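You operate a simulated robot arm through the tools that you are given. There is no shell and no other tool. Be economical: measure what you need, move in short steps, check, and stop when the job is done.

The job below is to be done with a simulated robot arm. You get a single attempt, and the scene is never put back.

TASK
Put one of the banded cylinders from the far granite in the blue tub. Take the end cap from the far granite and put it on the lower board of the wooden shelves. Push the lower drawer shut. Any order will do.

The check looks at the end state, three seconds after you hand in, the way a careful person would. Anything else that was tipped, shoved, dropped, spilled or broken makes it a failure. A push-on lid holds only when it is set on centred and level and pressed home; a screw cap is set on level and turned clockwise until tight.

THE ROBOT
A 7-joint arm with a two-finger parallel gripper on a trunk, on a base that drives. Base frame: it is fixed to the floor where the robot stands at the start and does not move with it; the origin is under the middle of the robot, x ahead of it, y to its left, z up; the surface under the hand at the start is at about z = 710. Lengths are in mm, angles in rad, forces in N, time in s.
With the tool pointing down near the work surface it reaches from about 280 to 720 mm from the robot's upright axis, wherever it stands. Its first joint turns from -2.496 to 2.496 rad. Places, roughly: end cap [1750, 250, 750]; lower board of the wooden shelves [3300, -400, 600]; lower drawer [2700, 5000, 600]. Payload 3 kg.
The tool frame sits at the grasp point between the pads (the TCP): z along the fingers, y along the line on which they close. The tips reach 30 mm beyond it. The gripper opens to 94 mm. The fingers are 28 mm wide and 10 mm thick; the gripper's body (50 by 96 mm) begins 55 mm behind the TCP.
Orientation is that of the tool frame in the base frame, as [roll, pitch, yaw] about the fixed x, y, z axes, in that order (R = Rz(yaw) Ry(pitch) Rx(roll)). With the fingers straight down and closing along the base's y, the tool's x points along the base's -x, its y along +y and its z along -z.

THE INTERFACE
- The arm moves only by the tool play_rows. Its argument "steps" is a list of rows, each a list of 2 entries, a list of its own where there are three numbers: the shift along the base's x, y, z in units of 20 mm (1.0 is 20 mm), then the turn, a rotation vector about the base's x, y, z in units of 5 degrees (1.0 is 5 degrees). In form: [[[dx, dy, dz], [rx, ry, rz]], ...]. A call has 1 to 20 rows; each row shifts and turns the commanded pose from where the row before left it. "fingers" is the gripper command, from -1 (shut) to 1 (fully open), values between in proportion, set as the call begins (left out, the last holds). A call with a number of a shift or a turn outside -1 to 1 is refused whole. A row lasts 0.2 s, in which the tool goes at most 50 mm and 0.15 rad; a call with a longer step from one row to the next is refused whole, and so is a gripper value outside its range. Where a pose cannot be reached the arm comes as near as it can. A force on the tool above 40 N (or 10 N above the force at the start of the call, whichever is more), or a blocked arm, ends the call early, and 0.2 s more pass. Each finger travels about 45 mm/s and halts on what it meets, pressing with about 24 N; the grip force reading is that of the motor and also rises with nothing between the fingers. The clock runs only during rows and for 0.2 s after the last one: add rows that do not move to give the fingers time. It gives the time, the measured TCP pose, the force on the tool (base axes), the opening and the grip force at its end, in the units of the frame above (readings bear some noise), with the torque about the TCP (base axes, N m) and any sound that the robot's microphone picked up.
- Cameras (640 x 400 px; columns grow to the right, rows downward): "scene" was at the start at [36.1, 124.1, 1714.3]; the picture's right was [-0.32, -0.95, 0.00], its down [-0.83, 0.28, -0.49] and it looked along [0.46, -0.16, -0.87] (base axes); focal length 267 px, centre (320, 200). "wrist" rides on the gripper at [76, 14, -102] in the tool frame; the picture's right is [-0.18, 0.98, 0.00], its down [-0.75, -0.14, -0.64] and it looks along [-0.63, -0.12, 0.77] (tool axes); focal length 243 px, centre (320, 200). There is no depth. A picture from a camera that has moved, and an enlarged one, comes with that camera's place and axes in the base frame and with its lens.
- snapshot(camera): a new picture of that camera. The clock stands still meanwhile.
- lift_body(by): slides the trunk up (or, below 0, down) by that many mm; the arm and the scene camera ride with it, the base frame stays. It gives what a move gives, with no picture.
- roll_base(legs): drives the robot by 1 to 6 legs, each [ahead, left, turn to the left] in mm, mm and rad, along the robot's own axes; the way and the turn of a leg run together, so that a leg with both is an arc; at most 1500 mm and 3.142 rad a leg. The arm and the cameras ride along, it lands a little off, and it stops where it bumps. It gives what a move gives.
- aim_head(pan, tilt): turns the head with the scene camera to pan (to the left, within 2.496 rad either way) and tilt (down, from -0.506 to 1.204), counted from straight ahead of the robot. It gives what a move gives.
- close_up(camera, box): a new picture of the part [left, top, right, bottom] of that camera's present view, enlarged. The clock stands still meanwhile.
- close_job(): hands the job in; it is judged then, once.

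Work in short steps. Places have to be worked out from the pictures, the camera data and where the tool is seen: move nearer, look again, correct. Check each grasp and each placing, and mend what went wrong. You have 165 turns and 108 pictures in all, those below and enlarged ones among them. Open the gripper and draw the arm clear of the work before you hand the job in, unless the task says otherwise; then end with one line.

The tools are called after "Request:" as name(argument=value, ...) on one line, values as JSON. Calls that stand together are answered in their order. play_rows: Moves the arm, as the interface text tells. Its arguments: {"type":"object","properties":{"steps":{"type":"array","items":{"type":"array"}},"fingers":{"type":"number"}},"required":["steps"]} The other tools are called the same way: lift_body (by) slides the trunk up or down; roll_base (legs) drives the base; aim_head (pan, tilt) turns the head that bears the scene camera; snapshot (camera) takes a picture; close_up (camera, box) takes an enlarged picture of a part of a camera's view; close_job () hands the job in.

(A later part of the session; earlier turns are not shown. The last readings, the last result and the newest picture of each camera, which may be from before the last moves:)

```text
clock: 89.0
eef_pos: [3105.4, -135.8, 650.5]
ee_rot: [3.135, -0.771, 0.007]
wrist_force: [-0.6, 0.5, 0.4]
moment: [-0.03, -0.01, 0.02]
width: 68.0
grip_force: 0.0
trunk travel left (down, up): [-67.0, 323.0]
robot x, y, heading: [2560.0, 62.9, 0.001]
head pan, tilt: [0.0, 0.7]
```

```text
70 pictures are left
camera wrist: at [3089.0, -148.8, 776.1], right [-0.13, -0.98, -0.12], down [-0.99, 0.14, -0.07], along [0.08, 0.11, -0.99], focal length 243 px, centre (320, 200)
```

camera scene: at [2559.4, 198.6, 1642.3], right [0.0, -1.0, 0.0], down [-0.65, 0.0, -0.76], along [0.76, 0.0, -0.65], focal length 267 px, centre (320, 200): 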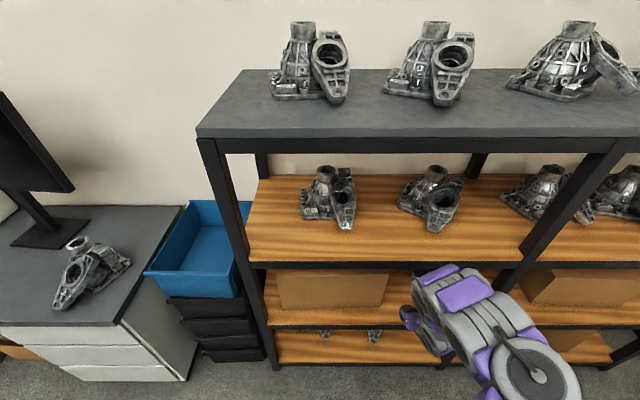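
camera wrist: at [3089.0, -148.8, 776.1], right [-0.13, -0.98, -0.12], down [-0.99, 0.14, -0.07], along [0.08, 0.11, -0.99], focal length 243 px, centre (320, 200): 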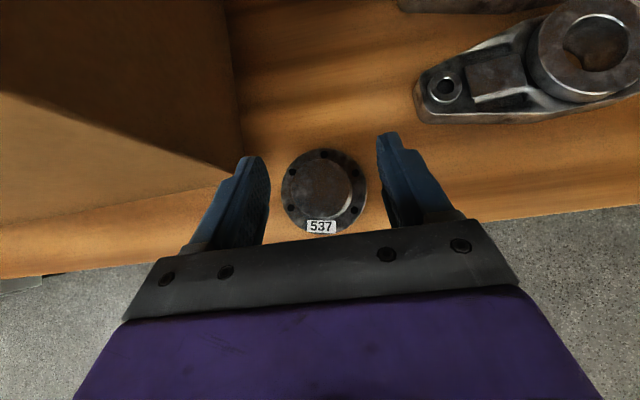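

The cap stands on the lower board, flat and clear of its neighbours. I back out, raise the trunk, and check the shelf from the scene camera.

Request:
roll_base(legs=[[-200, 0, 0]])

Request:
lift_body(by=300)

Request:
aim_head(pan=-0.4, tilt=0.9)

Request:
roll_base(legs=[[0, 1200, 0], [-100, 0, 0], [0, 900, 0]])

Request:
aim_head(pan=0.7, tilt=0.5)

Request:
snapshot(camera="scene")

```text
clock: 90.6
eef_pos: [2904.6, -135.5, 649.8]
ee_rot: [3.135, -0.772, 0.01]
wrist_force: [-1.1, -0.3, -0.6]
moment: [0.01, -0.01, -0.02]
width: 68.5
grip_force: 0.1
trunk travel left (down, up): [-67.0, 323.0]
robot x, y, heading: [2360.3, 63.1, 0.005]
head pan, tilt: [0.0, 0.7]
```

```text
clock: 93.6
eef_pos: [2904.5, -134.1, 950.3]
ee_rot: [3.136, -0.771, 0.01]
wrist_force: [0.4, 0.4, -0.1]
moment: [0.05, 0.01, 0.0]
width: 68.2
grip_force: 0.0
trunk travel left (down, up): [-367.0, 23.0]
robot x, y, heading: [2360.1, 65.6, 0.003]
head pan, tilt: [0.0, 0.7]
```

```text
clock: 94.5
eef_pos: [2904.5, -134.2, 950.9]
ee_rot: [3.135, -0.771, 0.012]
wrist_force: [0.2, 0.1, -0.8]
moment: [0.02, -0.04, 0.0]
width: 68.2
grip_force: 0.0
trunk travel left (down, up): [-367.0, 23.0]
robot x, y, heading: [2359.1, 60.6, 0.002]
head pan, tilt: [-0.4, 0.901]
```

```text
clock: 105.7
eef_pos: [2795.1, 1963.3, 949.9]
ee_rot: [-3.139, -0.772, 0.005]
wrist_force: [-1.1, 0.8, 0.2]
moment: [-0.01, 0.01, 0.01]
width: 68.1
grip_force: 0.0
trunk travel left (down, up): [-367.0, 23.0]
robot x, y, heading: [2248.4, 2163.1, 0.005]
head pan, tilt: [-0.4, 0.901]
```

```text
clock: 107.0
eef_pos: [2792.7, 1970.8, 951.2]
ee_rot: [3.131, -0.775, 0.014]
wrist_force: [0.7, 1.4, -0.7]
moment: [0.02, 0.03, 0.0]
width: 68.1
grip_force: 0.1
trunk travel left (down, up): [-367.0, 23.0]
robot x, y, heading: [2248.4, 2167.1, 0.007]
head pan, tilt: [0.7, 0.499]
```

```text
69 pictures are left
camera scene: at [2292.4, 2367.2, 1951.4], right [0.65, -0.76, 0.0], down [-0.37, -0.31, -0.88], along [0.67, 0.57, -0.48], focal length 267 px, centre (320, 200)
```

scene: 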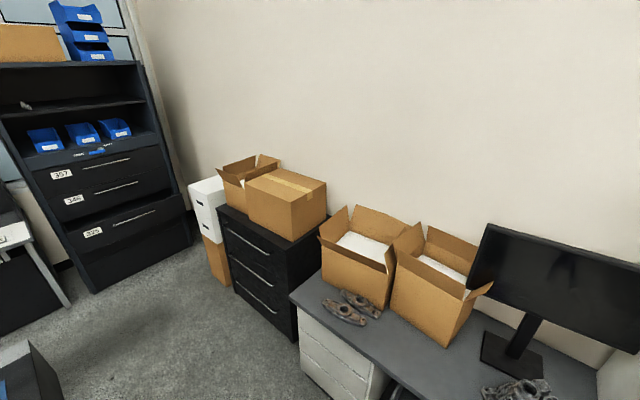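

The cabinet with labelled drawers is at upper left; I enlarge it.

Request:
aim_head(pan=1.2, tilt=0.5)

Request:
snapshot(camera="scene")

Request:
close_up(camera="scene", box=[160, 50, 400, 250])

```text
clock: 107.9
eef_pos: [2793.9, 1969.3, 952.0]
ee_rot: [3.137, -0.772, 0.012]
wrist_force: [0.3, -0.2, 0.2]
moment: [0.0, 0.02, -0.01]
width: 68.1
grip_force: 0.1
trunk travel left (down, up): [-367.0, 23.0]
robot x, y, heading: [2249.8, 2167.6, 0.005]
head pan, tilt: [1.201, 0.499]
```

```text
68 pictures are left
camera scene: at [2255.6, 2390.1, 1951.9], right [0.93, -0.36, 0.0], down [-0.17, -0.45, -0.88], along [0.31, 0.82, -0.48], focal length 267 px, centre (320, 200)
```

scene: 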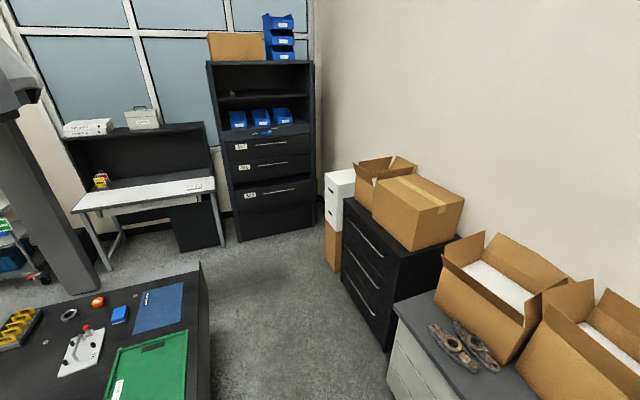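

```text
2.00 times, centred on (280, 150) of scene
camera zoom: at [2255.6, 2390.1, 1951.9], right [0.93, -0.36, 0.0], down [-0.17, -0.45, -0.88], along [0.31, 0.82, -0.48], focal length 534 px, centre (400, 300)
```

zoom: 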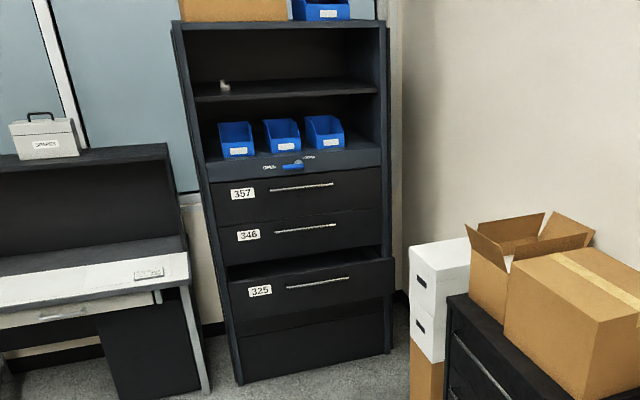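

Drawer 325 (lowest) stands open; cabinet front is near y 5090, x 2270–3195. I'll turn to face +y, take the middle of the corridor and drive up to it.

Request:
roll_base(legs=[[0, 0, 1.565], [0, -300, 0], [1000, 0, 0], [850, 0, 0]])

Request:
aim_head(pan=0.0, tilt=0.7)

Request:
snapshot(camera="scene")

Request:
snapshot(camera="wrist")

```text
clock: 122.7
eef_pos: [2724.0, 4569.1, 951.3]
ee_rot: [3.137, -0.773, 1.585]
wrist_force: [0.7, 0.4, 0.8]
moment: [0.0, 0.01, 0.0]
width: 68.1
grip_force: 0.1
trunk travel left (down, up): [-367.0, 23.0]
robot x, y, heading: [2529.2, 4018.2, 1.584]
head pan, tilt: [1.201, 0.499]
```

```text
clock: 124.1
eef_pos: [2717.8, 4567.4, 952.2]
ee_rot: [3.133, -0.774, 1.591]
wrist_force: [-0.3, 0.2, -1.1]
moment: [0.01, -0.02, -0.01]
width: 68.4
grip_force: 0.0
trunk travel left (down, up): [-367.0, 23.0]
robot x, y, heading: [2525.6, 4025.8, 1.585]
head pan, tilt: [0.0, 0.7]
```

```text
66 pictures are left
camera scene: at [2382.9, 4082.1, 1933.7], right [1.0, 0.01, 0.0], down [0.01, -0.65, -0.76], along [-0.01, 0.76, -0.65], focal length 267 px, centre (320, 200)
```

scene: 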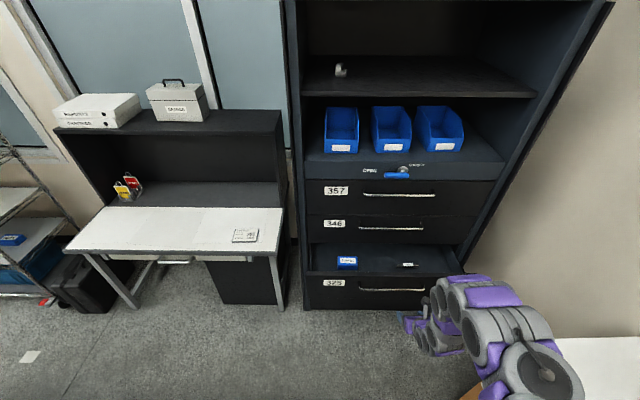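

```text
65 pictures are left
camera wrist: at [2732.1, 4551.3, 1078.5], right [0.99, -0.12, -0.12], down [-0.13, -0.99, -0.07], along [-0.11, 0.08, -0.99], focal length 243 px, centre (320, 200)
```

wrist: 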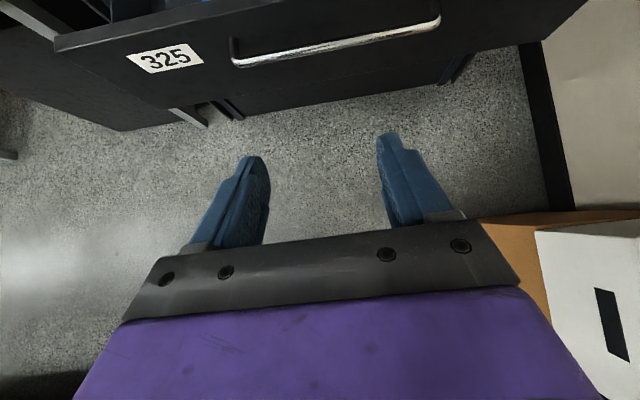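

Request:
close_up(camera="scene", box=[290, 90, 510, 230])

Request:
close_up(camera="scene", box=[290, 200, 490, 320])

```text
2.86 times, centred on (400, 160) of scene
camera zoom: at [2382.9, 4082.1, 1933.7], right [1.0, 0.01, 0.0], down [0.01, -0.65, -0.76], along [-0.01, 0.76, -0.65], focal length 763 px, centre (91, 314)
```

zoom: 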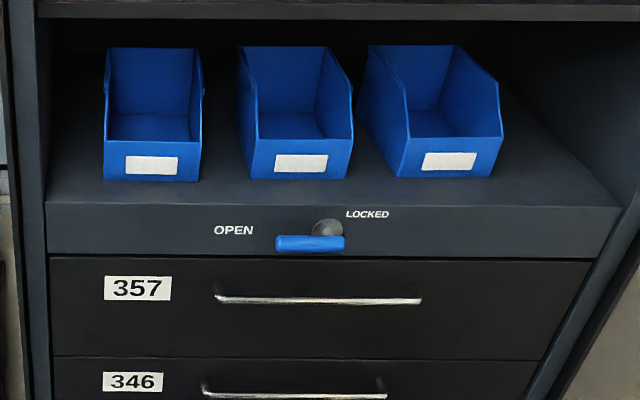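

```text
3.20 times, centred on (390, 260) of scene
camera zoom: at [2382.9, 4082.1, 1933.7], right [1.0, 0.01, 0.0], down [0.01, -0.65, -0.76], along [-0.01, 0.76, -0.65], focal length 855 px, centre (96, 8)
```

zoom: 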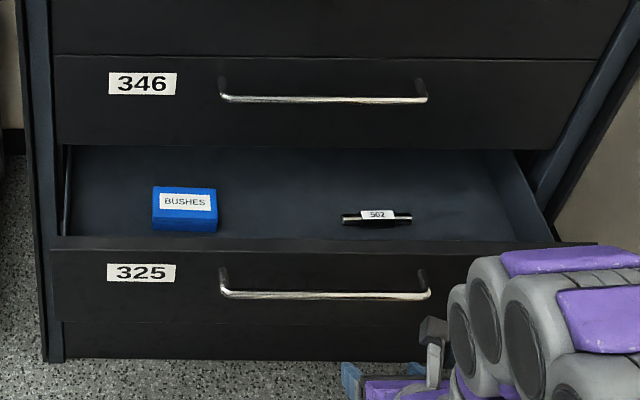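

Drawer 325's face is at y≈4895, z 493–751, with its handle at z≈640. I'll push above the handle near x 2745, z≈690 with closed fingertips. First I close the fingers, pull the arm back 200, and lower.

Request:
play_rows(steps=[[[0.2, -1, 0], [0, 0, 0]], [[0.2, -1, 0], [0, 0, 0]], [[0.2, -1, 0], [0, 0, 0]], [[0.2, -1, 0], [0, 0, 0]], [[0.2, -1, 0], [0, 0, 0]], [[0.2, -1, 0], [0, 0, 0]], [[0, -1, 0], [0, 0, 0]], [[0, -1, 0], [0, 0, 0]], [[0, -1, 0], [0, 0, 0]], [[0, -1, 0], [0, 0, 0]]], fingers=-1)

Request:
lift_body(by=-255)

Request:
roll_base(legs=[[430, 0, -0.014]])

Request:
snapshot(camera="wrist")

Request:
snapshot(camera="scene")

```text
clock: 126.3
eef_pos: [2752.1, 4366.2, 951.8]
ee_rot: [-3.139, -0.778, 1.583]
wrist_force: [0.7, -0.5, 0.0]
moment: [-0.01, -0.01, 0.0]
width: 0.2
grip_force: 23.6
trunk travel left (down, up): [-367.0, 23.0]
robot x, y, heading: [2525.1, 4023.4, 1.578]
head pan, tilt: [0.0, 0.7]
```

```text
clock: 128.9
eef_pos: [2750.5, 4366.7, 697.1]
ee_rot: [3.141, -0.775, 1.583]
wrist_force: [-0.3, -0.4, 0.3]
moment: [-0.01, 0.0, 0.01]
width: 0.0
grip_force: 24.3
trunk travel left (down, up): [-112.0, 278.0]
robot x, y, heading: [2531.6, 4020.6, 1.582]
head pan, tilt: [0.0, 0.7]
```

```text
clock: 131.6
eef_pos: [2752.0, 4798.5, 697.1]
ee_rot: [3.141, -0.774, 1.567]
wrist_force: [-0.9, -0.4, 0.0]
moment: [-0.01, 0.02, 0.04]
width: 0.1
grip_force: 23.5
trunk travel left (down, up): [-112.0, 278.0]
robot x, y, heading: [2526.4, 4459.9, 1.568]
head pan, tilt: [0.0, 0.7]
```

```text
62 pictures are left
camera wrist: at [2767.7, 4782.2, 822.1], right [0.98, -0.14, -0.13], down [-0.14, -0.99, -0.07], along [-0.12, 0.09, -0.99], focal length 243 px, centre (320, 200)
```

wrist: 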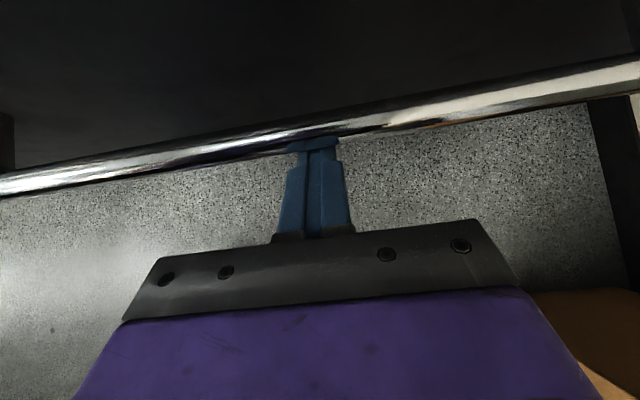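

```text
61 pictures are left
camera scene: at [2388.8, 4517.8, 1679.1], right [1.0, 0.0, 0.0], down [0.0, -0.65, -0.76], along [0.0, 0.76, -0.65], focal length 267 px, centre (320, 200)
```

scene: 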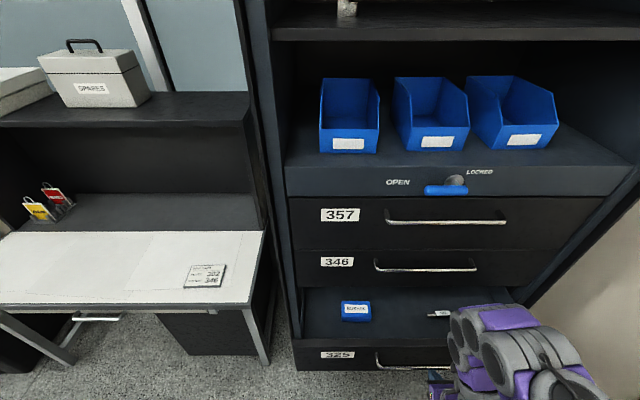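

I need the drawer face's top edge more exactly, so I enlarge it.

Request:
close_up(camera="scene", box=[280, 280, 480, 400])

```text
3.20 times, centred on (380, 340) of scene
camera zoom: at [2388.8, 4517.8, 1679.1], right [1.0, 0.0, 0.0], down [0.0, -0.65, -0.76], along [0.0, 0.76, -0.65], focal length 855 px, centre (128, -248)
```

zoom: 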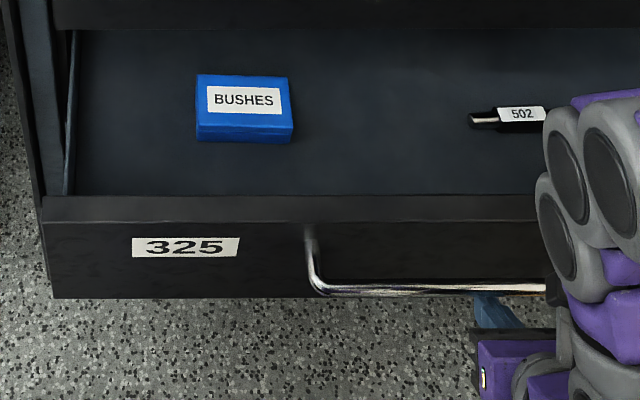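

Triangulated: drawer face at y≈4865, z 537–758, handle bar at y≈4827, z≈695 — right at my fingertips. I back off 40 mm, then rise to TCP z 746 to push on the face above the handle.

Request:
play_rows(steps=[[[0, -1, 0], [0, 0, 0]], [[0, -1, 0], [0, 0, 0]], [[0, 0, 0.9], [0, 0, 0]], [[0, 0, 0.9], [0, 0, 0]], [[0, 0, 0.7], [0, 0, 0]], [[0, 0, 0], [0, 0, 0]]])

Request:
snapshot(camera="wrist")

```text
clock: 133.0
eef_pos: [2765.0, 4772.4, 739.6]
ee_rot: [-3.139, -0.776, 1.567]
wrist_force: [0.4, -0.6, 0.1]
moment: [-0.02, -0.01, 0.0]
width: 0.0
grip_force: 24.3
out of reach, approached as far as the arm can: row 1, 2, 3, 4, 5
trunk travel left (down, up): [-112.0, 278.0]
robot x, y, heading: [2526.7, 4457.7, 1.568]
head pan, tilt: [0.0, 0.7]
```

```text
59 pictures are left
camera wrist: at [2779.8, 4756.0, 865.2], right [0.98, -0.13, -0.13], down [-0.14, -0.99, -0.07], along [-0.12, 0.09, -0.99], focal length 243 px, centre (320, 200)
```

wrist: 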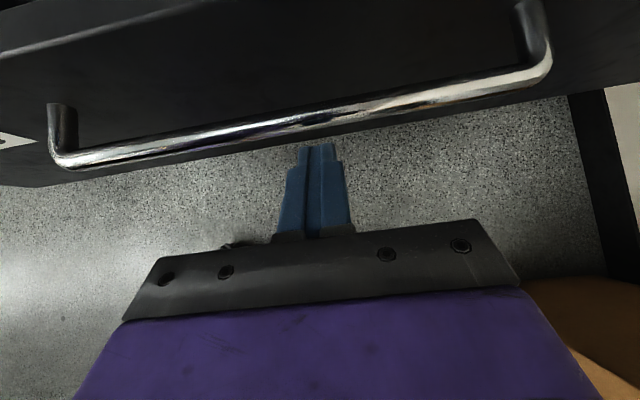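

The gap above the handle is tight; below it there is about 150 mm of free face. I'll back off, turn the tool nearly horizontal, and push below the handle at z≈615.

Request:
roll_base(legs=[[-260, 0, 0]])

Request:
play_rows(steps=[[[0, 1, 0], [1, 0, 0]], [[0, 1, 0], [1, 0, 0]], [[0, 1, 0], [1, 0, 0]], [[0, 1, 0], [1, 0, 0]], [[0, 1, 0], [1, 0, 0]], [[0, 1, 0], [1, 0, 0]], [[0, 1, 0], [1, 0, 0]], [[0, 0, 0], [1, 0, 0]], [[0, 0, 0], [0, 0, 0]]])

Request:
lift_body(by=-105)

Request:
snapshot(camera="wrist")

```text
clock: 134.8
eef_pos: [2765.9, 4513.2, 739.9]
ee_rot: [3.141, -0.776, 1.563]
wrist_force: [-0.1, -0.2, -0.5]
moment: [0.02, 0.0, 0.02]
width: 0.0
grip_force: 24.4
trunk travel left (down, up): [-112.0, 278.0]
robot x, y, heading: [2525.4, 4198.8, 1.565]
head pan, tilt: [0.0, 0.7]
```

```text
clock: 136.8
eef_pos: [2736.9, 4662.4, 792.9]
ee_rot: [-3.121, -1.385, 1.544]
wrist_force: [0.6, -0.3, 1.3]
moment: [0.0, -0.01, -0.01]
width: 0.0
grip_force: 24.6
out of reach, approached as far as the arm can: row 3, 4, 5, 6, 7, 8
trunk travel left (down, up): [-112.0, 278.0]
robot x, y, heading: [2525.2, 4195.5, 1.564]
head pan, tilt: [0.0, 0.7]
```

```text
clock: 138.2
eef_pos: [2736.8, 4661.6, 687.8]
ee_rot: [-3.121, -1.386, 1.543]
wrist_force: [0.8, 0.2, -0.7]
moment: [0.02, -0.01, 0.03]
width: 0.0
grip_force: 24.2
trunk travel left (down, up): [-7.0, 383.0]
robot x, y, heading: [2526.5, 4199.7, 1.563]
head pan, tilt: [0.0, 0.7]
```

```text
58 pictures are left
camera wrist: at [2751.7, 4575.6, 780.8], right [0.98, -0.04, -0.18], down [-0.15, -0.77, -0.62], along [-0.12, 0.64, -0.76], focal length 243 px, centre (320, 200)
```

wrist: 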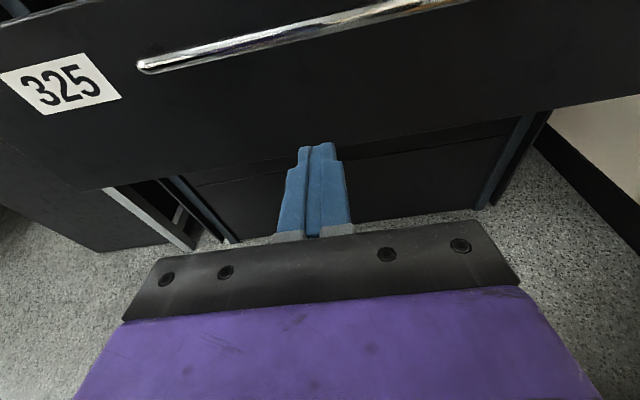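

Tool is nearly level but at z 688. I try to lower it by arm while extending a little.

Request:
play_rows(steps=[[[0, 0.5, -1], [0, 0, 0]], [[0, 0.5, -1], [0, 0, 0]], [[0, 0.5, -1], [0, 0, 0]], [[0, 0, -0.8], [0, 0, 0]], [[0, 0, 0], [0, 0, 0]]])

```text
clock: 139.4
eef_pos: [2709.3, 4688.8, 674.1]
ee_rot: [-3.119, -1.384, 1.54]
wrist_force: [0.6, 0.4, 0.0]
moment: [0.01, -0.02, -0.03]
width: 0.2
grip_force: 24.0
out of reach, approached as far as the arm can: row 1, 2, 3, 4
trunk travel left (down, up): [-7.0, 383.0]
robot x, y, heading: [2526.0, 4199.8, 1.571]
head pan, tilt: [0.0, 0.7]
```

Still limited; I reduce the tilt by 25° which lets the hand come lower, aiming for z≈635.

Request:
play_rows(steps=[[[0, 0, 0], [-1, 0, 0]], [[0, 0, -0.4], [-1, 0, 0]], [[0, 0, -0.4], [-1, 0, 0]], [[0, 0, -0.4], [-1, 0, 0]], [[0.5, 0, -0.4], [-1, 0, 0]], [[0.5, 0, -0.4], [0, 0, 0]], [[0, 0, 0], [0, 0, 0]]])

Request:
snapshot(camera="wrist")

```text
clock: 141.0
eef_pos: [2729.1, 4688.8, 633.9]
ee_rot: [-3.141, -0.946, 1.562]
wrist_force: [0.4, -0.3, -0.2]
moment: [0.0, -0.05, 0.01]
width: 0.0
grip_force: 23.7
trunk travel left (down, up): [-7.0, 383.0]
robot x, y, heading: [2523.0, 4199.3, 1.56]
head pan, tilt: [0.0, 0.7]
```

```text
57 pictures are left
camera wrist: at [2743.9, 4651.0, 754.7], right [0.98, -0.12, -0.15], down [-0.15, -0.96, -0.24], along [-0.12, 0.26, -0.96], focal length 243 px, centre (320, 200)
```

wrist: 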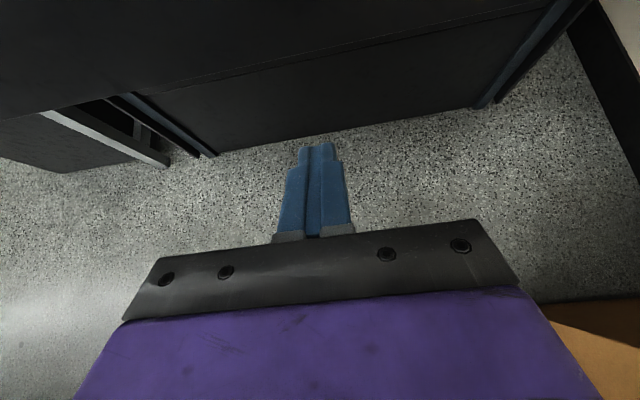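

z 634 with good clearance under the handle. I drive ahead 110 mm and look.

Request:
roll_base(legs=[[110, 0, 0.01]])

Request:
snapshot(camera="wrist")

```text
clock: 142.2
eef_pos: [2725.6, 4800.2, 633.2]
ee_rot: [-3.141, -0.948, 1.57]
wrist_force: [-0.6, 0.7, -0.3]
moment: [-0.02, 0.0, -0.01]
width: 0.2
grip_force: 24.4
trunk travel left (down, up): [-7.0, 383.0]
robot x, y, heading: [2522.5, 4312.2, 1.571]
head pan, tilt: [0.0, 0.7]
```

```text
56 pictures are left
camera wrist: at [2739.7, 4762.6, 754.8], right [0.98, -0.11, -0.15], down [-0.14, -0.96, -0.24], along [-0.12, 0.26, -0.96], focal length 243 px, centre (320, 200)
```

wrist: 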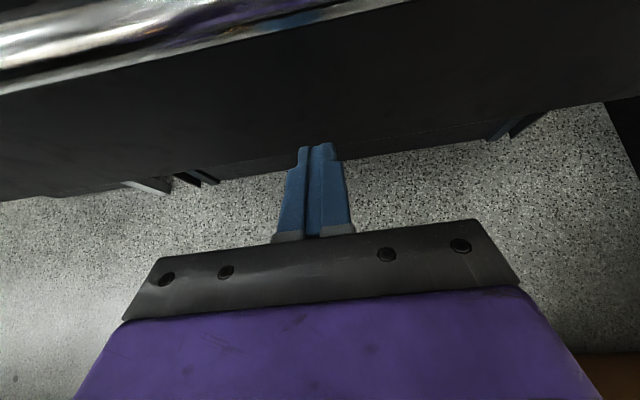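

Clear under the handle. I push with the arm slowly ahead 90 mm.

Request:
play_rows(steps=[[[0, 0.5, 0], [0, 0, 0]], [[0, 0.5, 0], [0, 0, 0]], [[0, 0.5, 0], [0, 0, 0]], [[0, 0.5, 0], [0, 0, 0]], [[0, 0.5, 0], [0, 0, 0]], [[0, 0.5, 0], [0, 0, 0]], [[0, 0.5, 0], [0, 0, 0]], [[0, 0.5, 0], [0, 0, 0]], [[0, 0.5, 0], [0, 0, 0]]])

Request:
snapshot(camera="scene")

```text
clock: 144.2
eef_pos: [2725.1, 4890.3, 633.3]
ee_rot: [-3.141, -0.948, 1.571]
wrist_force: [-0.2, 0.0, -0.6]
moment: [0.0, -0.01, -0.01]
width: 0.0
grip_force: 24.0
trunk travel left (down, up): [-7.0, 383.0]
robot x, y, heading: [2522.9, 4309.8, 1.577]
head pan, tilt: [0.0, 0.7]
```

```text
55 pictures are left
camera scene: at [2386.9, 4368.4, 1574.0], right [1.0, 0.0, 0.0], down [0.0, -0.65, -0.76], along [0.0, 0.76, -0.65], focal length 267 px, centre (320, 200)
```

scene: 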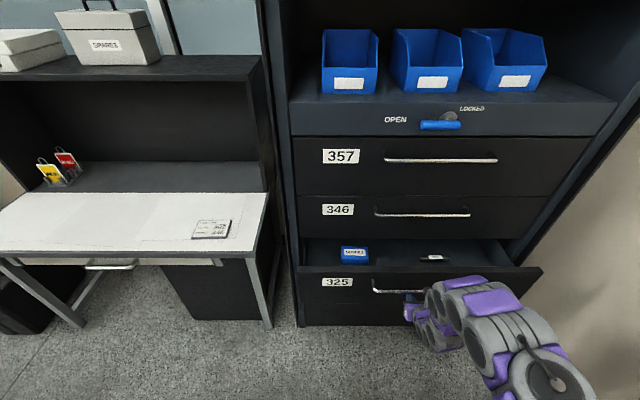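

No contact force yet; I check the wrist view for the gap.

Request:
snapshot(camera="wrist")

Request:
close_up(camera="scene", box=[280, 180, 560, 350])

```text
54 pictures are left
camera wrist: at [2739.9, 4851.8, 755.1], right [0.98, -0.11, -0.15], down [-0.14, -0.96, -0.24], along [-0.12, 0.25, -0.96], focal length 243 px, centre (320, 200)
```

wrist: 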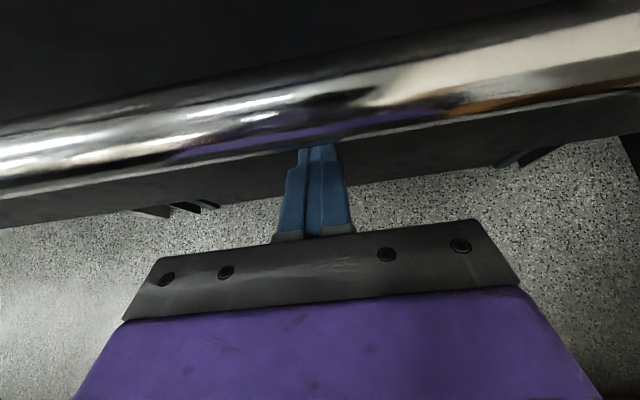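

```text
2.29 times, centred on (420, 265) of scene
camera zoom: at [2386.9, 4368.4, 1574.0], right [1.0, 0.0, 0.0], down [0.0, -0.65, -0.76], along [0.0, 0.76, -0.65], focal length 610 px, centre (91, 51)
```

zoom: 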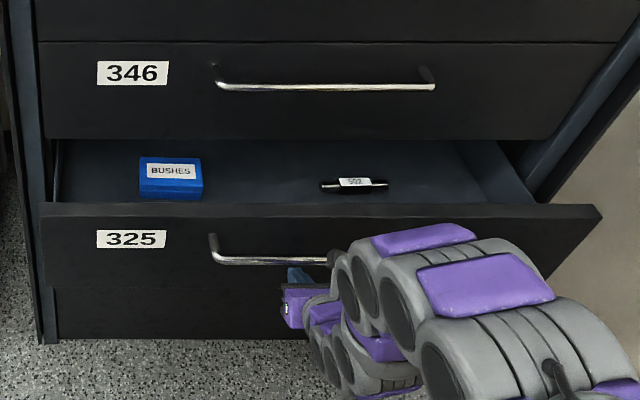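

The handle moved from y≈4825 to ≈4885, so the drawer is sliding in with little resistance. I continue pushing by driving ahead 80 mm.

Request:
roll_base(legs=[[80, 0, 0]])

Request:
close_up(camera="scene", box=[280, 180, 560, 400])

```text
clock: 145.3
eef_pos: [2724.8, 4971.0, 635.2]
ee_rot: [-3.14, -0.95, 1.571]
wrist_force: [0.0, -0.6, 0.0]
moment: [0.03, 0.01, 0.02]
width: 0.0
grip_force: 23.4
trunk travel left (down, up): [-7.0, 383.0]
robot x, y, heading: [2525.4, 4389.7, 1.574]
head pan, tilt: [0.0, 0.7]
```

```text
1.82 times, centred on (420, 290) of scene
camera zoom: at [2386.6, 4448.9, 1574.0], right [1.0, 0.0, 0.0], down [0.0, -0.65, -0.76], along [0.0, 0.76, -0.65], focal length 486 px, centre (138, 36)
```

zoom: 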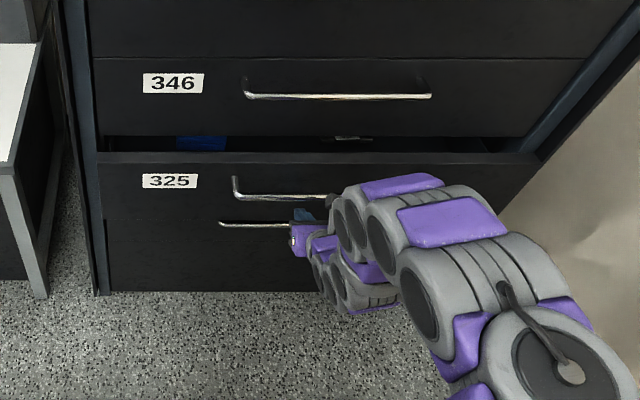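

Nearly in; about 70–90 mm remain. I drive ahead 50 more, then finish with the arm watching force.

Request:
roll_base(legs=[[50, 0, 0]])

Request:
close_up(camera="scene", box=[280, 180, 560, 400])

```text
clock: 146.2
eef_pos: [2724.0, 5020.5, 633.7]
ee_rot: [-3.141, -0.95, 1.572]
wrist_force: [0.4, 0.5, 0.2]
moment: [0.02, -0.01, 0.03]
width: 0.2
grip_force: 24.2
trunk travel left (down, up): [-7.0, 383.0]
robot x, y, heading: [2529.2, 4437.6, 1.574]
head pan, tilt: [0.0, 0.7]
```

```text
1.82 times, centred on (420, 290) of scene
camera zoom: at [2386.6, 4499.2, 1574.1], right [1.0, 0.0, 0.0], down [0.0, -0.65, -0.76], along [0.0, 0.76, -0.65], focal length 486 px, centre (138, 36)
```

zoom: 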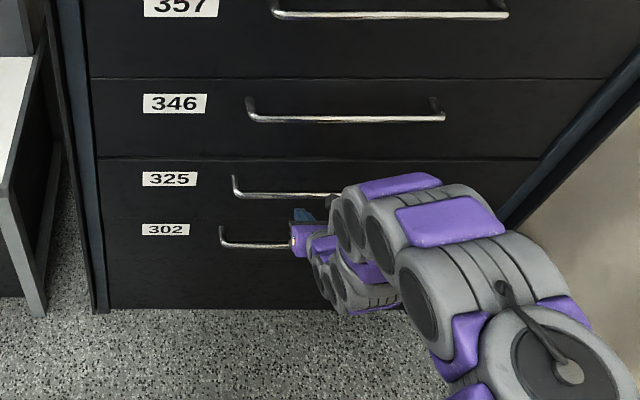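

Drawer 325 seems nearly flush. I press further in small steps by arm until force rises.

Request:
play_rows(steps=[[[0, 0.25, 0], [0, 0, 0]], [[0, 0.25, 0], [0, 0, 0]], [[0, 0.25, 0], [0, 0, 0]], [[0, 0.25, 0], [0, 0, 0]]])

Request:
close_up(camera="scene", box=[280, 200, 400, 320])

```text
clock: 147.2
eef_pos: [2723.4, 5040.0, 637.1]
ee_rot: [3.141, -0.952, 1.573]
wrist_force: [0.2, 0.3, -0.3]
moment: [0.01, -0.03, -0.01]
width: 0.1
grip_force: 23.6
trunk travel left (down, up): [-7.0, 383.0]
robot x, y, heading: [2524.9, 4434.5, 1.578]
head pan, tilt: [0.0, 0.7]
```

```text
3.33 times, centred on (340, 260) of scene
camera zoom: at [2386.3, 4499.3, 1574.0], right [1.0, 0.0, 0.0], down [0.0, -0.65, -0.76], along [0.0, 0.76, -0.65], focal length 890 px, centre (253, 0)
```

zoom: 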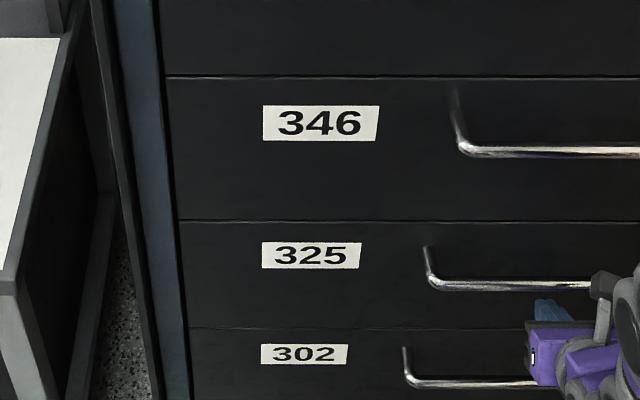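

It looks flush; I confirm by pressing until a force shows.

Request:
play_rows(steps=[[[0, 0.2, 0], [0, 0, 0]], [[0, 0.2, 0], [0, 0, 0]], [[0, 0.2, 0], [0, 0, 0]], [[0, 0, 0], [0, 0, 0]]])

```text
clock: 148.0
eef_pos: [2725.5, 5044.1, 634.4]
ee_rot: [-3.141, -0.945, 1.569]
wrist_force: [0.0, -4.3, -1.5]
moment: [0.33, 0.0, 0.03]
width: 0.1
grip_force: 23.7
trunk travel left (down, up): [-7.0, 383.0]
robot x, y, heading: [2522.8, 4439.6, 1.575]
head pan, tilt: [0.0, 0.7]
stopped in row 3: the force on the tool passed its limit at 47 N (the readings are from after the stop); the commanded pose is now the measured one
```

It met a hard stop (47 N) — the drawer is home. I back away, raise the trunk, and verify.

Request:
roll_base(legs=[[-350, 0, 0]])

Request:
lift_body(by=320)

Request:
close_up(camera="scene", box=[280, 100, 560, 340])

```text
clock: 150.3
eef_pos: [2727.2, 4691.8, 634.9]
ee_rot: [-3.139, -0.943, 1.569]
wrist_force: [0.1, -0.1, 0.3]
moment: [0.01, 0.01, -0.03]
width: 0.0
grip_force: 23.6
trunk travel left (down, up): [-7.0, 383.0]
robot x, y, heading: [2529.5, 4086.7, 1.57]
head pan, tilt: [0.0, 0.7]
```

```text
clock: 153.4
eef_pos: [2726.2, 4691.2, 954.5]
ee_rot: [-3.14, -0.946, 1.568]
wrist_force: [0.6, -0.2, -0.4]
moment: [0.0, 0.01, 0.04]
width: 0.0
grip_force: 23.7
trunk travel left (down, up): [-327.0, 63.0]
robot x, y, heading: [2525.9, 4085.6, 1.571]
head pan, tilt: [0.0, 0.7]
```

```text
1.67 times, centred on (420, 220) of scene
camera zoom: at [2387.4, 4145.5, 1894.0], right [1.0, 0.0, 0.0], down [0.0, -0.65, -0.76], along [0.0, 0.76, -0.65], focal length 445 px, centre (153, 167)
```

zoom: 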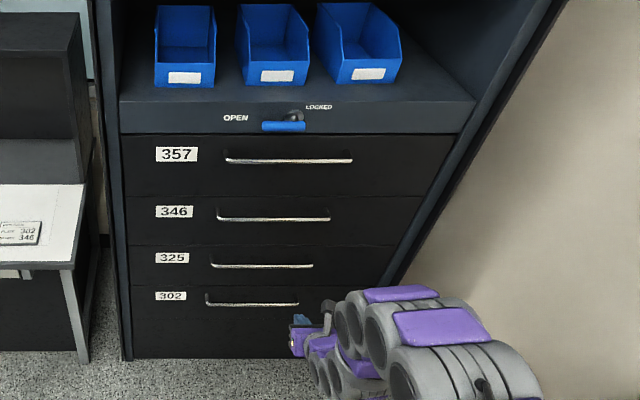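

Drawer 325 is flush and nothing else moved. Now I drive back to the other end of the granite where the banded cylinders and blue tub are, going round through the corridor.

Request:
roll_base(legs=[[-1300, 0, 0], [-1300, 0, 0], [0, 600, 0], [0, 0, -1.571], [-1500, 0, 0], [-680, 0, 0]])

Request:
aim_head(pan=-0.8, tilt=0.7)

Request:
snapshot(camera="scene")

```text
clock: 183.2
eef_pos: [369.4, 1283.9, 956.2]
ee_rot: [-3.14, -0.945, 0.001]
wrist_force: [-0.8, -0.3, 0.1]
moment: [0.0, -0.03, 0.02]
width: 0.0
grip_force: 24.3
trunk travel left (down, up): [-327.0, 63.0]
robot x, y, heading: [-236.5, 1485.1, 0.005]
head pan, tilt: [0.0, 0.7]
```

```text
clock: 184.3
eef_pos: [369.2, 1284.0, 956.2]
ee_rot: [-3.14, -0.947, 0.001]
wrist_force: [-0.3, 0.6, -0.2]
moment: [-0.01, -0.02, 0.01]
width: 0.0
grip_force: 24.2
trunk travel left (down, up): [-327.0, 63.0]
robot x, y, heading: [-237.1, 1483.0, 0.002]
head pan, tilt: [-0.799, 0.7]
```

```text
48 pictures are left
camera scene: at [-203.1, 1561.6, 1894.0], right [-0.71, -0.7, 0.0], down [-0.45, 0.46, -0.76], along [0.53, -0.54, -0.65], focal length 267 px, centre (320, 200)
```

scene: 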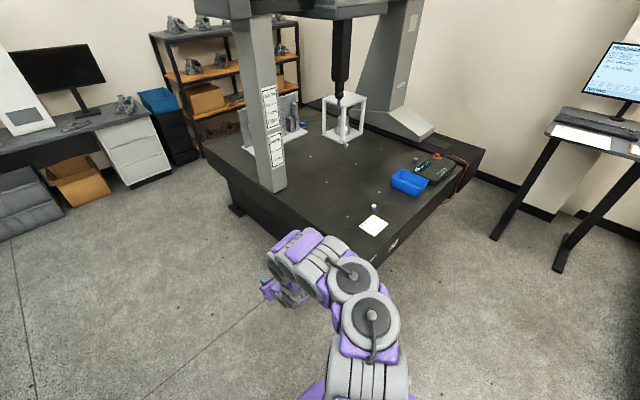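

The 239 cylinder stands near the card at about (450, 380), the tub near (450, 0). I drive right and then up to the granite.

Request:
roll_base(legs=[[0, -1300, 0], [230, 0, 0]])

Request:
play_rows(steps=[[[-1, 0.5, 0], [0, 0.9, 0]], [[-1, 0.5, 0], [0, 0.9, 0]], [[-1, 0.5, 0], [0, 0.9, 0]], [[-1, 0.5, 0], [0, 0.9, 0]], [[-1, 0.5, 0], [0, 0.9, 0]], [[-1, 0.5, 0], [0, 0.9, 0]], [[-1, 0.5, 0], [0, 0.9, 0]], [[-1, 0.5, 0], [0, 0.9, 0]], [[0, 1, 0], [0, 0.9, 0]], [[0, 1, 0], [0, 0.9, 0]], [[0, 1, 0], [0, 0.9, 0]], [[0, 1, 0], [0, 0.9, 0]], [[0, 1, 0], [0, 0, 0]], [[0, 1, 0], [0, 0, 0]], [[0, 1, 0], [0, 0, 0]]], fingers=1)

Request:
snapshot(camera="wrist")

Request:
aim_head(pan=-0.2, tilt=1.0)

Request:
snapshot(camera="scene")

```text
clock: 192.2
eef_pos: [600.5, -20.6, 954.8]
ee_rot: [-3.139, -0.948, -0.007]
wrist_force: [-0.3, -0.2, -1.1]
moment: [-0.02, 0.0, 0.01]
width: 0.0
grip_force: 24.1
trunk travel left (down, up): [-327.0, 63.0]
robot x, y, heading: [-3.8, 180.4, 0.004]
head pan, tilt: [-0.799, 0.7]
```

```text
clock: 195.4
eef_pos: [439.1, 204.5, 958.4]
ee_rot: [3.136, -0.006, -0.002]
wrist_force: [0.3, -0.1, -0.8]
moment: [0.02, 0.0, 0.01]
width: 94.0
grip_force: 0.1
trunk travel left (down, up): [-327.0, 63.0]
robot x, y, heading: [-7.4, 184.7, 0.006]
head pan, tilt: [-0.799, 0.7]
```

```text
47 pictures are left
camera wrist: at [515.8, 192.1, 1060.2], right [-0.19, -0.98, 0.01], down [-0.76, 0.15, 0.64], along [-0.63, 0.11, -0.77], focal length 243 px, centre (320, 200)
```

wrist: 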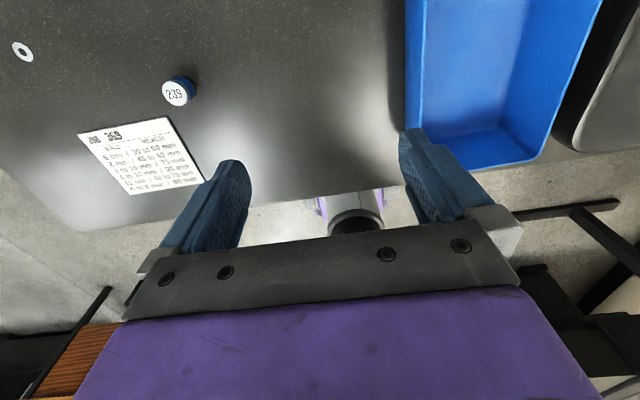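

```text
clock: 196.4
eef_pos: [440.2, 203.8, 957.8]
ee_rot: [3.137, -0.007, -0.001]
wrist_force: [-0.2, 0.7, -0.2]
moment: [-0.01, -0.04, -0.01]
width: 93.7
grip_force: 0.2
trunk travel left (down, up): [-327.0, 63.0]
robot x, y, heading: [-5.6, 184.8, -0.003]
head pan, tilt: [-0.201, 1.0]
```

```text
46 pictures are left
camera scene: at [38.4, 311.3, 1870.5], right [-0.2, -0.98, 0.0], down [-0.83, 0.17, -0.54], along [0.53, -0.11, -0.84], focal length 267 px, centre (320, 200)
```

scene: 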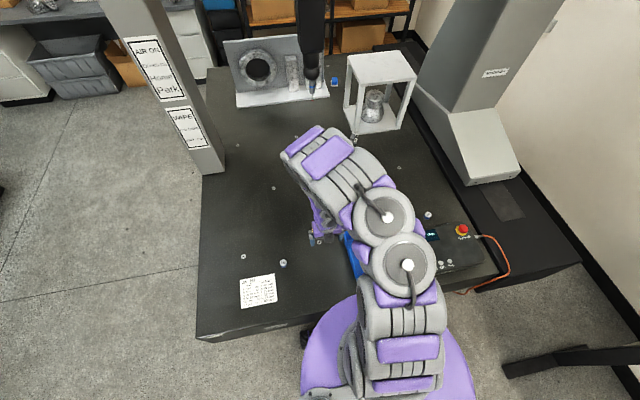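

I enlarge the cylinder and card, and the tub.

Request:
close_up(camera="wrist", box=[70, 60, 230, 210])

Request:
close_up(camera="wrist", box=[380, 0, 620, 180])

```text
2.67 times, centred on (150, 135) of wrist
camera zoom: at [516.0, 190.6, 1060.1], right [-0.19, -0.98, 0.0], down [-0.76, 0.15, 0.64], along [-0.63, 0.12, -0.77], focal length 647 px, centre (773, 373)
```

zoom: 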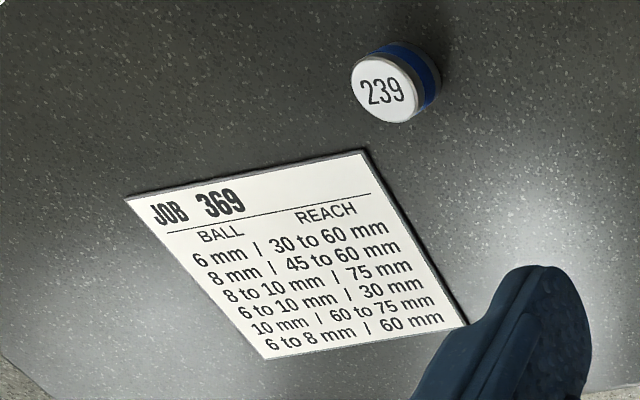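

```text
2.22 times, centred on (500, 90) of wrist
camera zoom: at [516.0, 190.6, 1060.1], right [-0.19, -0.98, 0.0], down [-0.76, 0.15, 0.64], along [-0.63, 0.12, -0.77], focal length 539 px, centre (-80, 444)
```

zoom: 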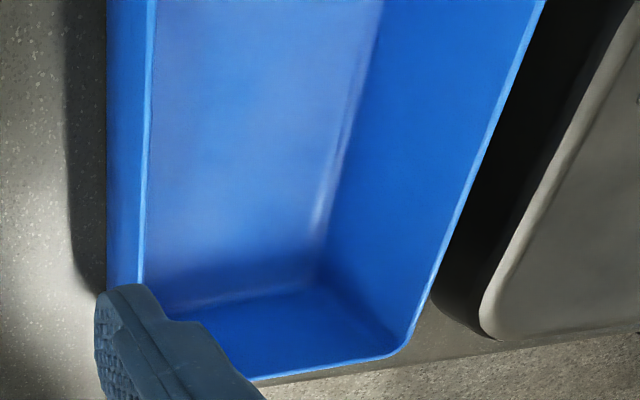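

Cylinder 239 (≈29 mm wide) is near (459, 391). I move the hand above it and down to z≈850.

Request:
play_rows(steps=[[[0.1, 1, -0.5], [0, 0, 0]], [[0.1, 1, -0.5], [0, 0, 0]], [[0.1, 1, -0.5], [0, 0, 0]], [[0.1, 1, -0.5], [0, 0, 0]], [[0.1, 1, -0.5], [0, 0, 0]], [[0.1, 1, -0.5], [0, 0, 0]], [[0.1, 1, -0.5], [0, 0, 0]], [[0.1, 1, -0.5], [0, 0, 0]], [[0.1, 1, -0.5], [0, 0, 0]], [[0.05, 0.35, -0.5], [0, 0, 0]], [[0, 0, 0], [0, 0, 0]]])

Request:
snapshot(camera="wrist")

```text
clock: 198.8
eef_pos: [457.0, 383.5, 865.2]
ee_rot: [3.136, -0.006, -0.003]
wrist_force: [-0.9, -0.3, -0.6]
moment: [0.0, 0.01, -0.03]
width: 93.9
grip_force: 0.0
out of reach, approached as far as the arm can: row 10
trunk travel left (down, up): [-327.0, 63.0]
robot x, y, heading: [-1.7, 180.4, -0.0]
head pan, tilt: [-0.201, 1.0]
```

```text
43 pictures are left
camera wrist: at [533.5, 370.9, 968.3], right [-0.19, -0.98, 0.0], down [-0.76, 0.15, 0.64], along [-0.63, 0.11, -0.77], focal length 243 px, centre (320, 200)
```

wrist: 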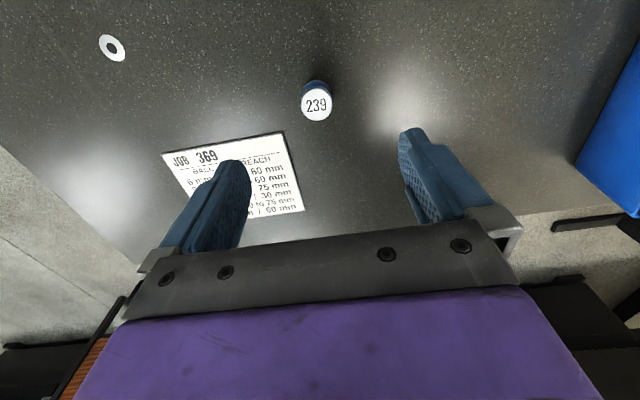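

Triangulated: top at (461, 386, 744). I centre (+4, +2 mm) and descend with the trunk to z≈747, leaving the tips just above the granite.

Request:
play_rows(steps=[[[0.2, 0.1, 0], [0, 0, 0]], [[0, 0, 0], [0, 0, 0]]])

Request:
lift_body(by=-85)

Request:
snapshot(camera="wrist")

```text
clock: 199.4
eef_pos: [459.0, 386.1, 866.4]
ee_rot: [3.136, -0.007, -0.001]
wrist_force: [0.3, 0.1, 0.2]
moment: [0.0, -0.02, 0.0]
width: 93.7
grip_force: 0.1
trunk travel left (down, up): [-327.0, 63.0]
robot x, y, heading: [-6.5, 184.8, -0.006]
head pan, tilt: [-0.201, 1.0]
```

```text
clock: 200.6
eef_pos: [458.9, 385.7, 782.2]
ee_rot: [3.138, -0.007, -0.002]
wrist_force: [0.5, 0.6, 0.2]
moment: [0.01, 0.0, 0.03]
width: 94.1
grip_force: 0.0
trunk travel left (down, up): [-242.0, 148.0]
robot x, y, heading: [-2.6, 179.8, -0.001]
head pan, tilt: [-0.201, 1.0]
```

```text
42 pictures are left
camera wrist: at [535.4, 373.3, 884.1], right [-0.19, -0.98, 0.0], down [-0.76, 0.15, 0.64], along [-0.63, 0.12, -0.77], focal length 243 px, centre (320, 200)
```

wrist: 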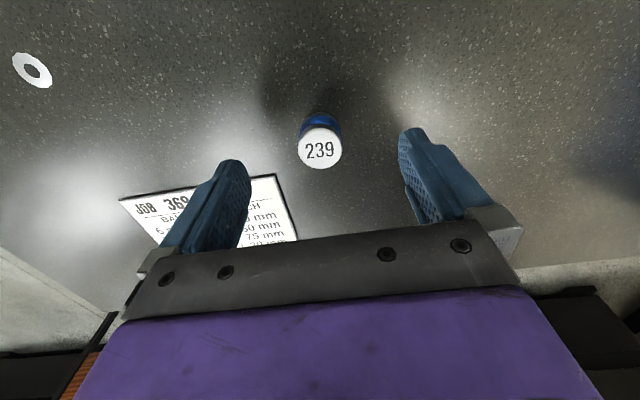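

Centred. I narrow the fingers to about 60 mm to stay off the card, descend 35 mm, and close.

Request:
play_rows(steps=[[[0.15, 0.05, 0], [0, 0, 0]], [[0, 0, 0], [0, 0, 0]], [[0, 0, 0], [0, 0, 0]]], fingers=0.3)

Request:
lift_body(by=-36)

Request:
play_rows(steps=[[[0, 0, 0], [0, 0, 0]], [[0, 0, 0], [0, 0, 0]], [[0, 0, 0], [0, 0, 0]], [[0, 0, 0], [0, 0, 0]], [[0, 0, 0], [0, 0, 0]], [[0, 0, 0], [0, 0, 0]]], fingers=-1)

Request:
lift_body(by=200)

Request:
snapshot(camera="wrist")

```text
clock: 201.4
eef_pos: [462.1, 387.2, 781.0]
ee_rot: [3.14, -0.006, -0.002]
wrist_force: [0.6, 0.4, 0.8]
moment: [0.01, 0.01, -0.03]
width: 60.7
grip_force: 0.1
trunk travel left (down, up): [-242.0, 148.0]
robot x, y, heading: [-2.2, 181.6, -0.0]
head pan, tilt: [-0.201, 1.0]
```

```text
clock: 202.2
eef_pos: [461.5, 386.3, 746.3]
ee_rot: [-3.141, -0.006, -0.002]
wrist_force: [0.6, 0.4, 0.8]
moment: [0.03, -0.01, 0.02]
width: 61.1
grip_force: 0.1
trunk travel left (down, up): [-206.0, 184.0]
robot x, y, heading: [-2.4, 180.5, -0.001]
head pan, tilt: [-0.201, 1.0]
```

```text
clock: 203.6
eef_pos: [461.1, 386.7, 745.9]
ee_rot: [3.138, -0.006, -0.001]
wrist_force: [-0.7, -0.3, 0.2]
moment: [0.02, -0.03, 0.07]
width: 28.9
grip_force: 24.4
trunk travel left (down, up): [-206.0, 184.0]
robot x, y, heading: [-5.8, 183.3, 0.002]
head pan, tilt: [-0.201, 1.0]
```

```text
clock: 205.6
eef_pos: [462.2, 387.0, 930.1]
ee_rot: [3.139, -0.007, -0.002]
wrist_force: [-0.3, -0.1, -1.7]
moment: [0.0, -0.01, 0.02]
width: 28.9
grip_force: 24.2
out of reach, approached as far as the arm can: row 1
trunk travel left (down, up): [-390.0, 0.0]
robot x, y, heading: [-8.9, 181.4, 0.0]
head pan, tilt: [-0.201, 1.0]
```

```text
41 pictures are left
camera wrist: at [538.1, 373.8, 1032.2], right [-0.19, -0.98, 0.0], down [-0.76, 0.14, 0.64], along [-0.63, 0.12, -0.77], focal length 243 px, centre (320, 200)
```

wrist: 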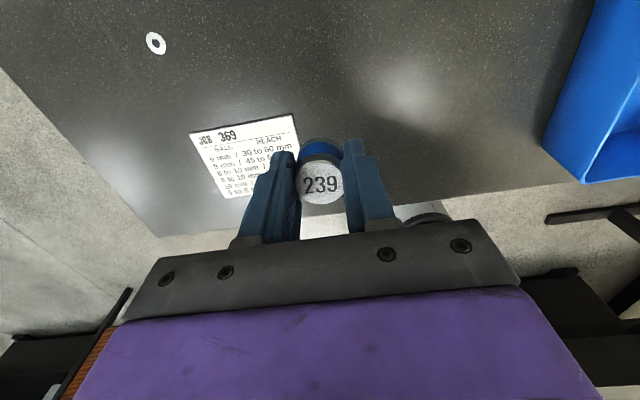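

Cylinder 239 is held and lifted. I carry it over to the tub at about (440, 25) and look.

Request:
play_rows(steps=[[[0, -1, 0], [0, 0, 0]], [[0, -1, 0], [0, 0, 0]], [[0, -1, 0], [0, 0, 0]], [[0, -1, 0], [0, 0, 0]], [[0, -1, 0], [0, 0, 0]], [[0, -1, 0], [0, 0, 0]], [[0, -1, 0], [0, 0, 0]], [[0, -1, 0], [0, 0, 0]], [[0, -1, 0], [0, 0, 0]], [[0, -1, 0], [0, 0, 0]], [[0, -1, 0], [0, 0, 0]], [[0, -1, 0], [0, 0, 0]], [[0, -1, 0], [0, 0, 0]], [[0, -1, 0], [0, 0, 0]], [[0, -1, 0], [0, 0, 0]], [[0, -1, 0], [0, 0, 0]], [[0, -1, 0], [0, 0, 0]], [[0, -1, 0], [0, 0, 0]], [[0, 0, 0], [0, 0, 0]]])

Request:
snapshot(camera="wrist")

Request:
snapshot(camera="scene")

```text
clock: 209.6
eef_pos: [463.4, 25.4, 930.1]
ee_rot: [3.141, -0.007, -0.002]
wrist_force: [-0.1, 0.1, -1.3]
moment: [0.0, 0.01, 0.0]
width: 29.4
grip_force: 24.1
trunk travel left (down, up): [-390.0, 0.0]
robot x, y, heading: [-3.2, 184.4, 0.001]
head pan, tilt: [-0.201, 1.0]
```

```text
40 pictures are left
camera wrist: at [538.5, 11.4, 1032.6], right [-0.19, -0.98, 0.0], down [-0.76, 0.14, 0.64], along [-0.63, 0.12, -0.77], focal length 243 px, centre (320, 200)
```

wrist: 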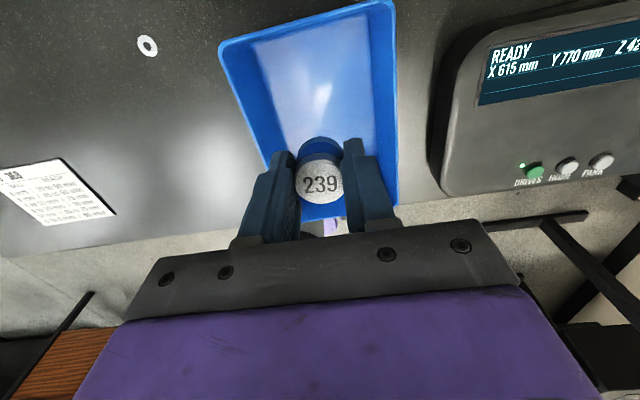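

```text
39 pictures are left
camera scene: at [39.1, 307.2, 1933.7], right [-0.2, -0.98, 0.0], down [-0.83, 0.17, -0.54], along [0.53, -0.11, -0.84], focal length 267 px, centre (320, 200)
```

scene: 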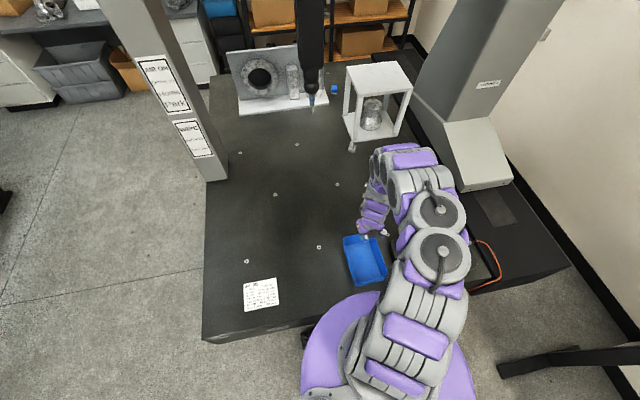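

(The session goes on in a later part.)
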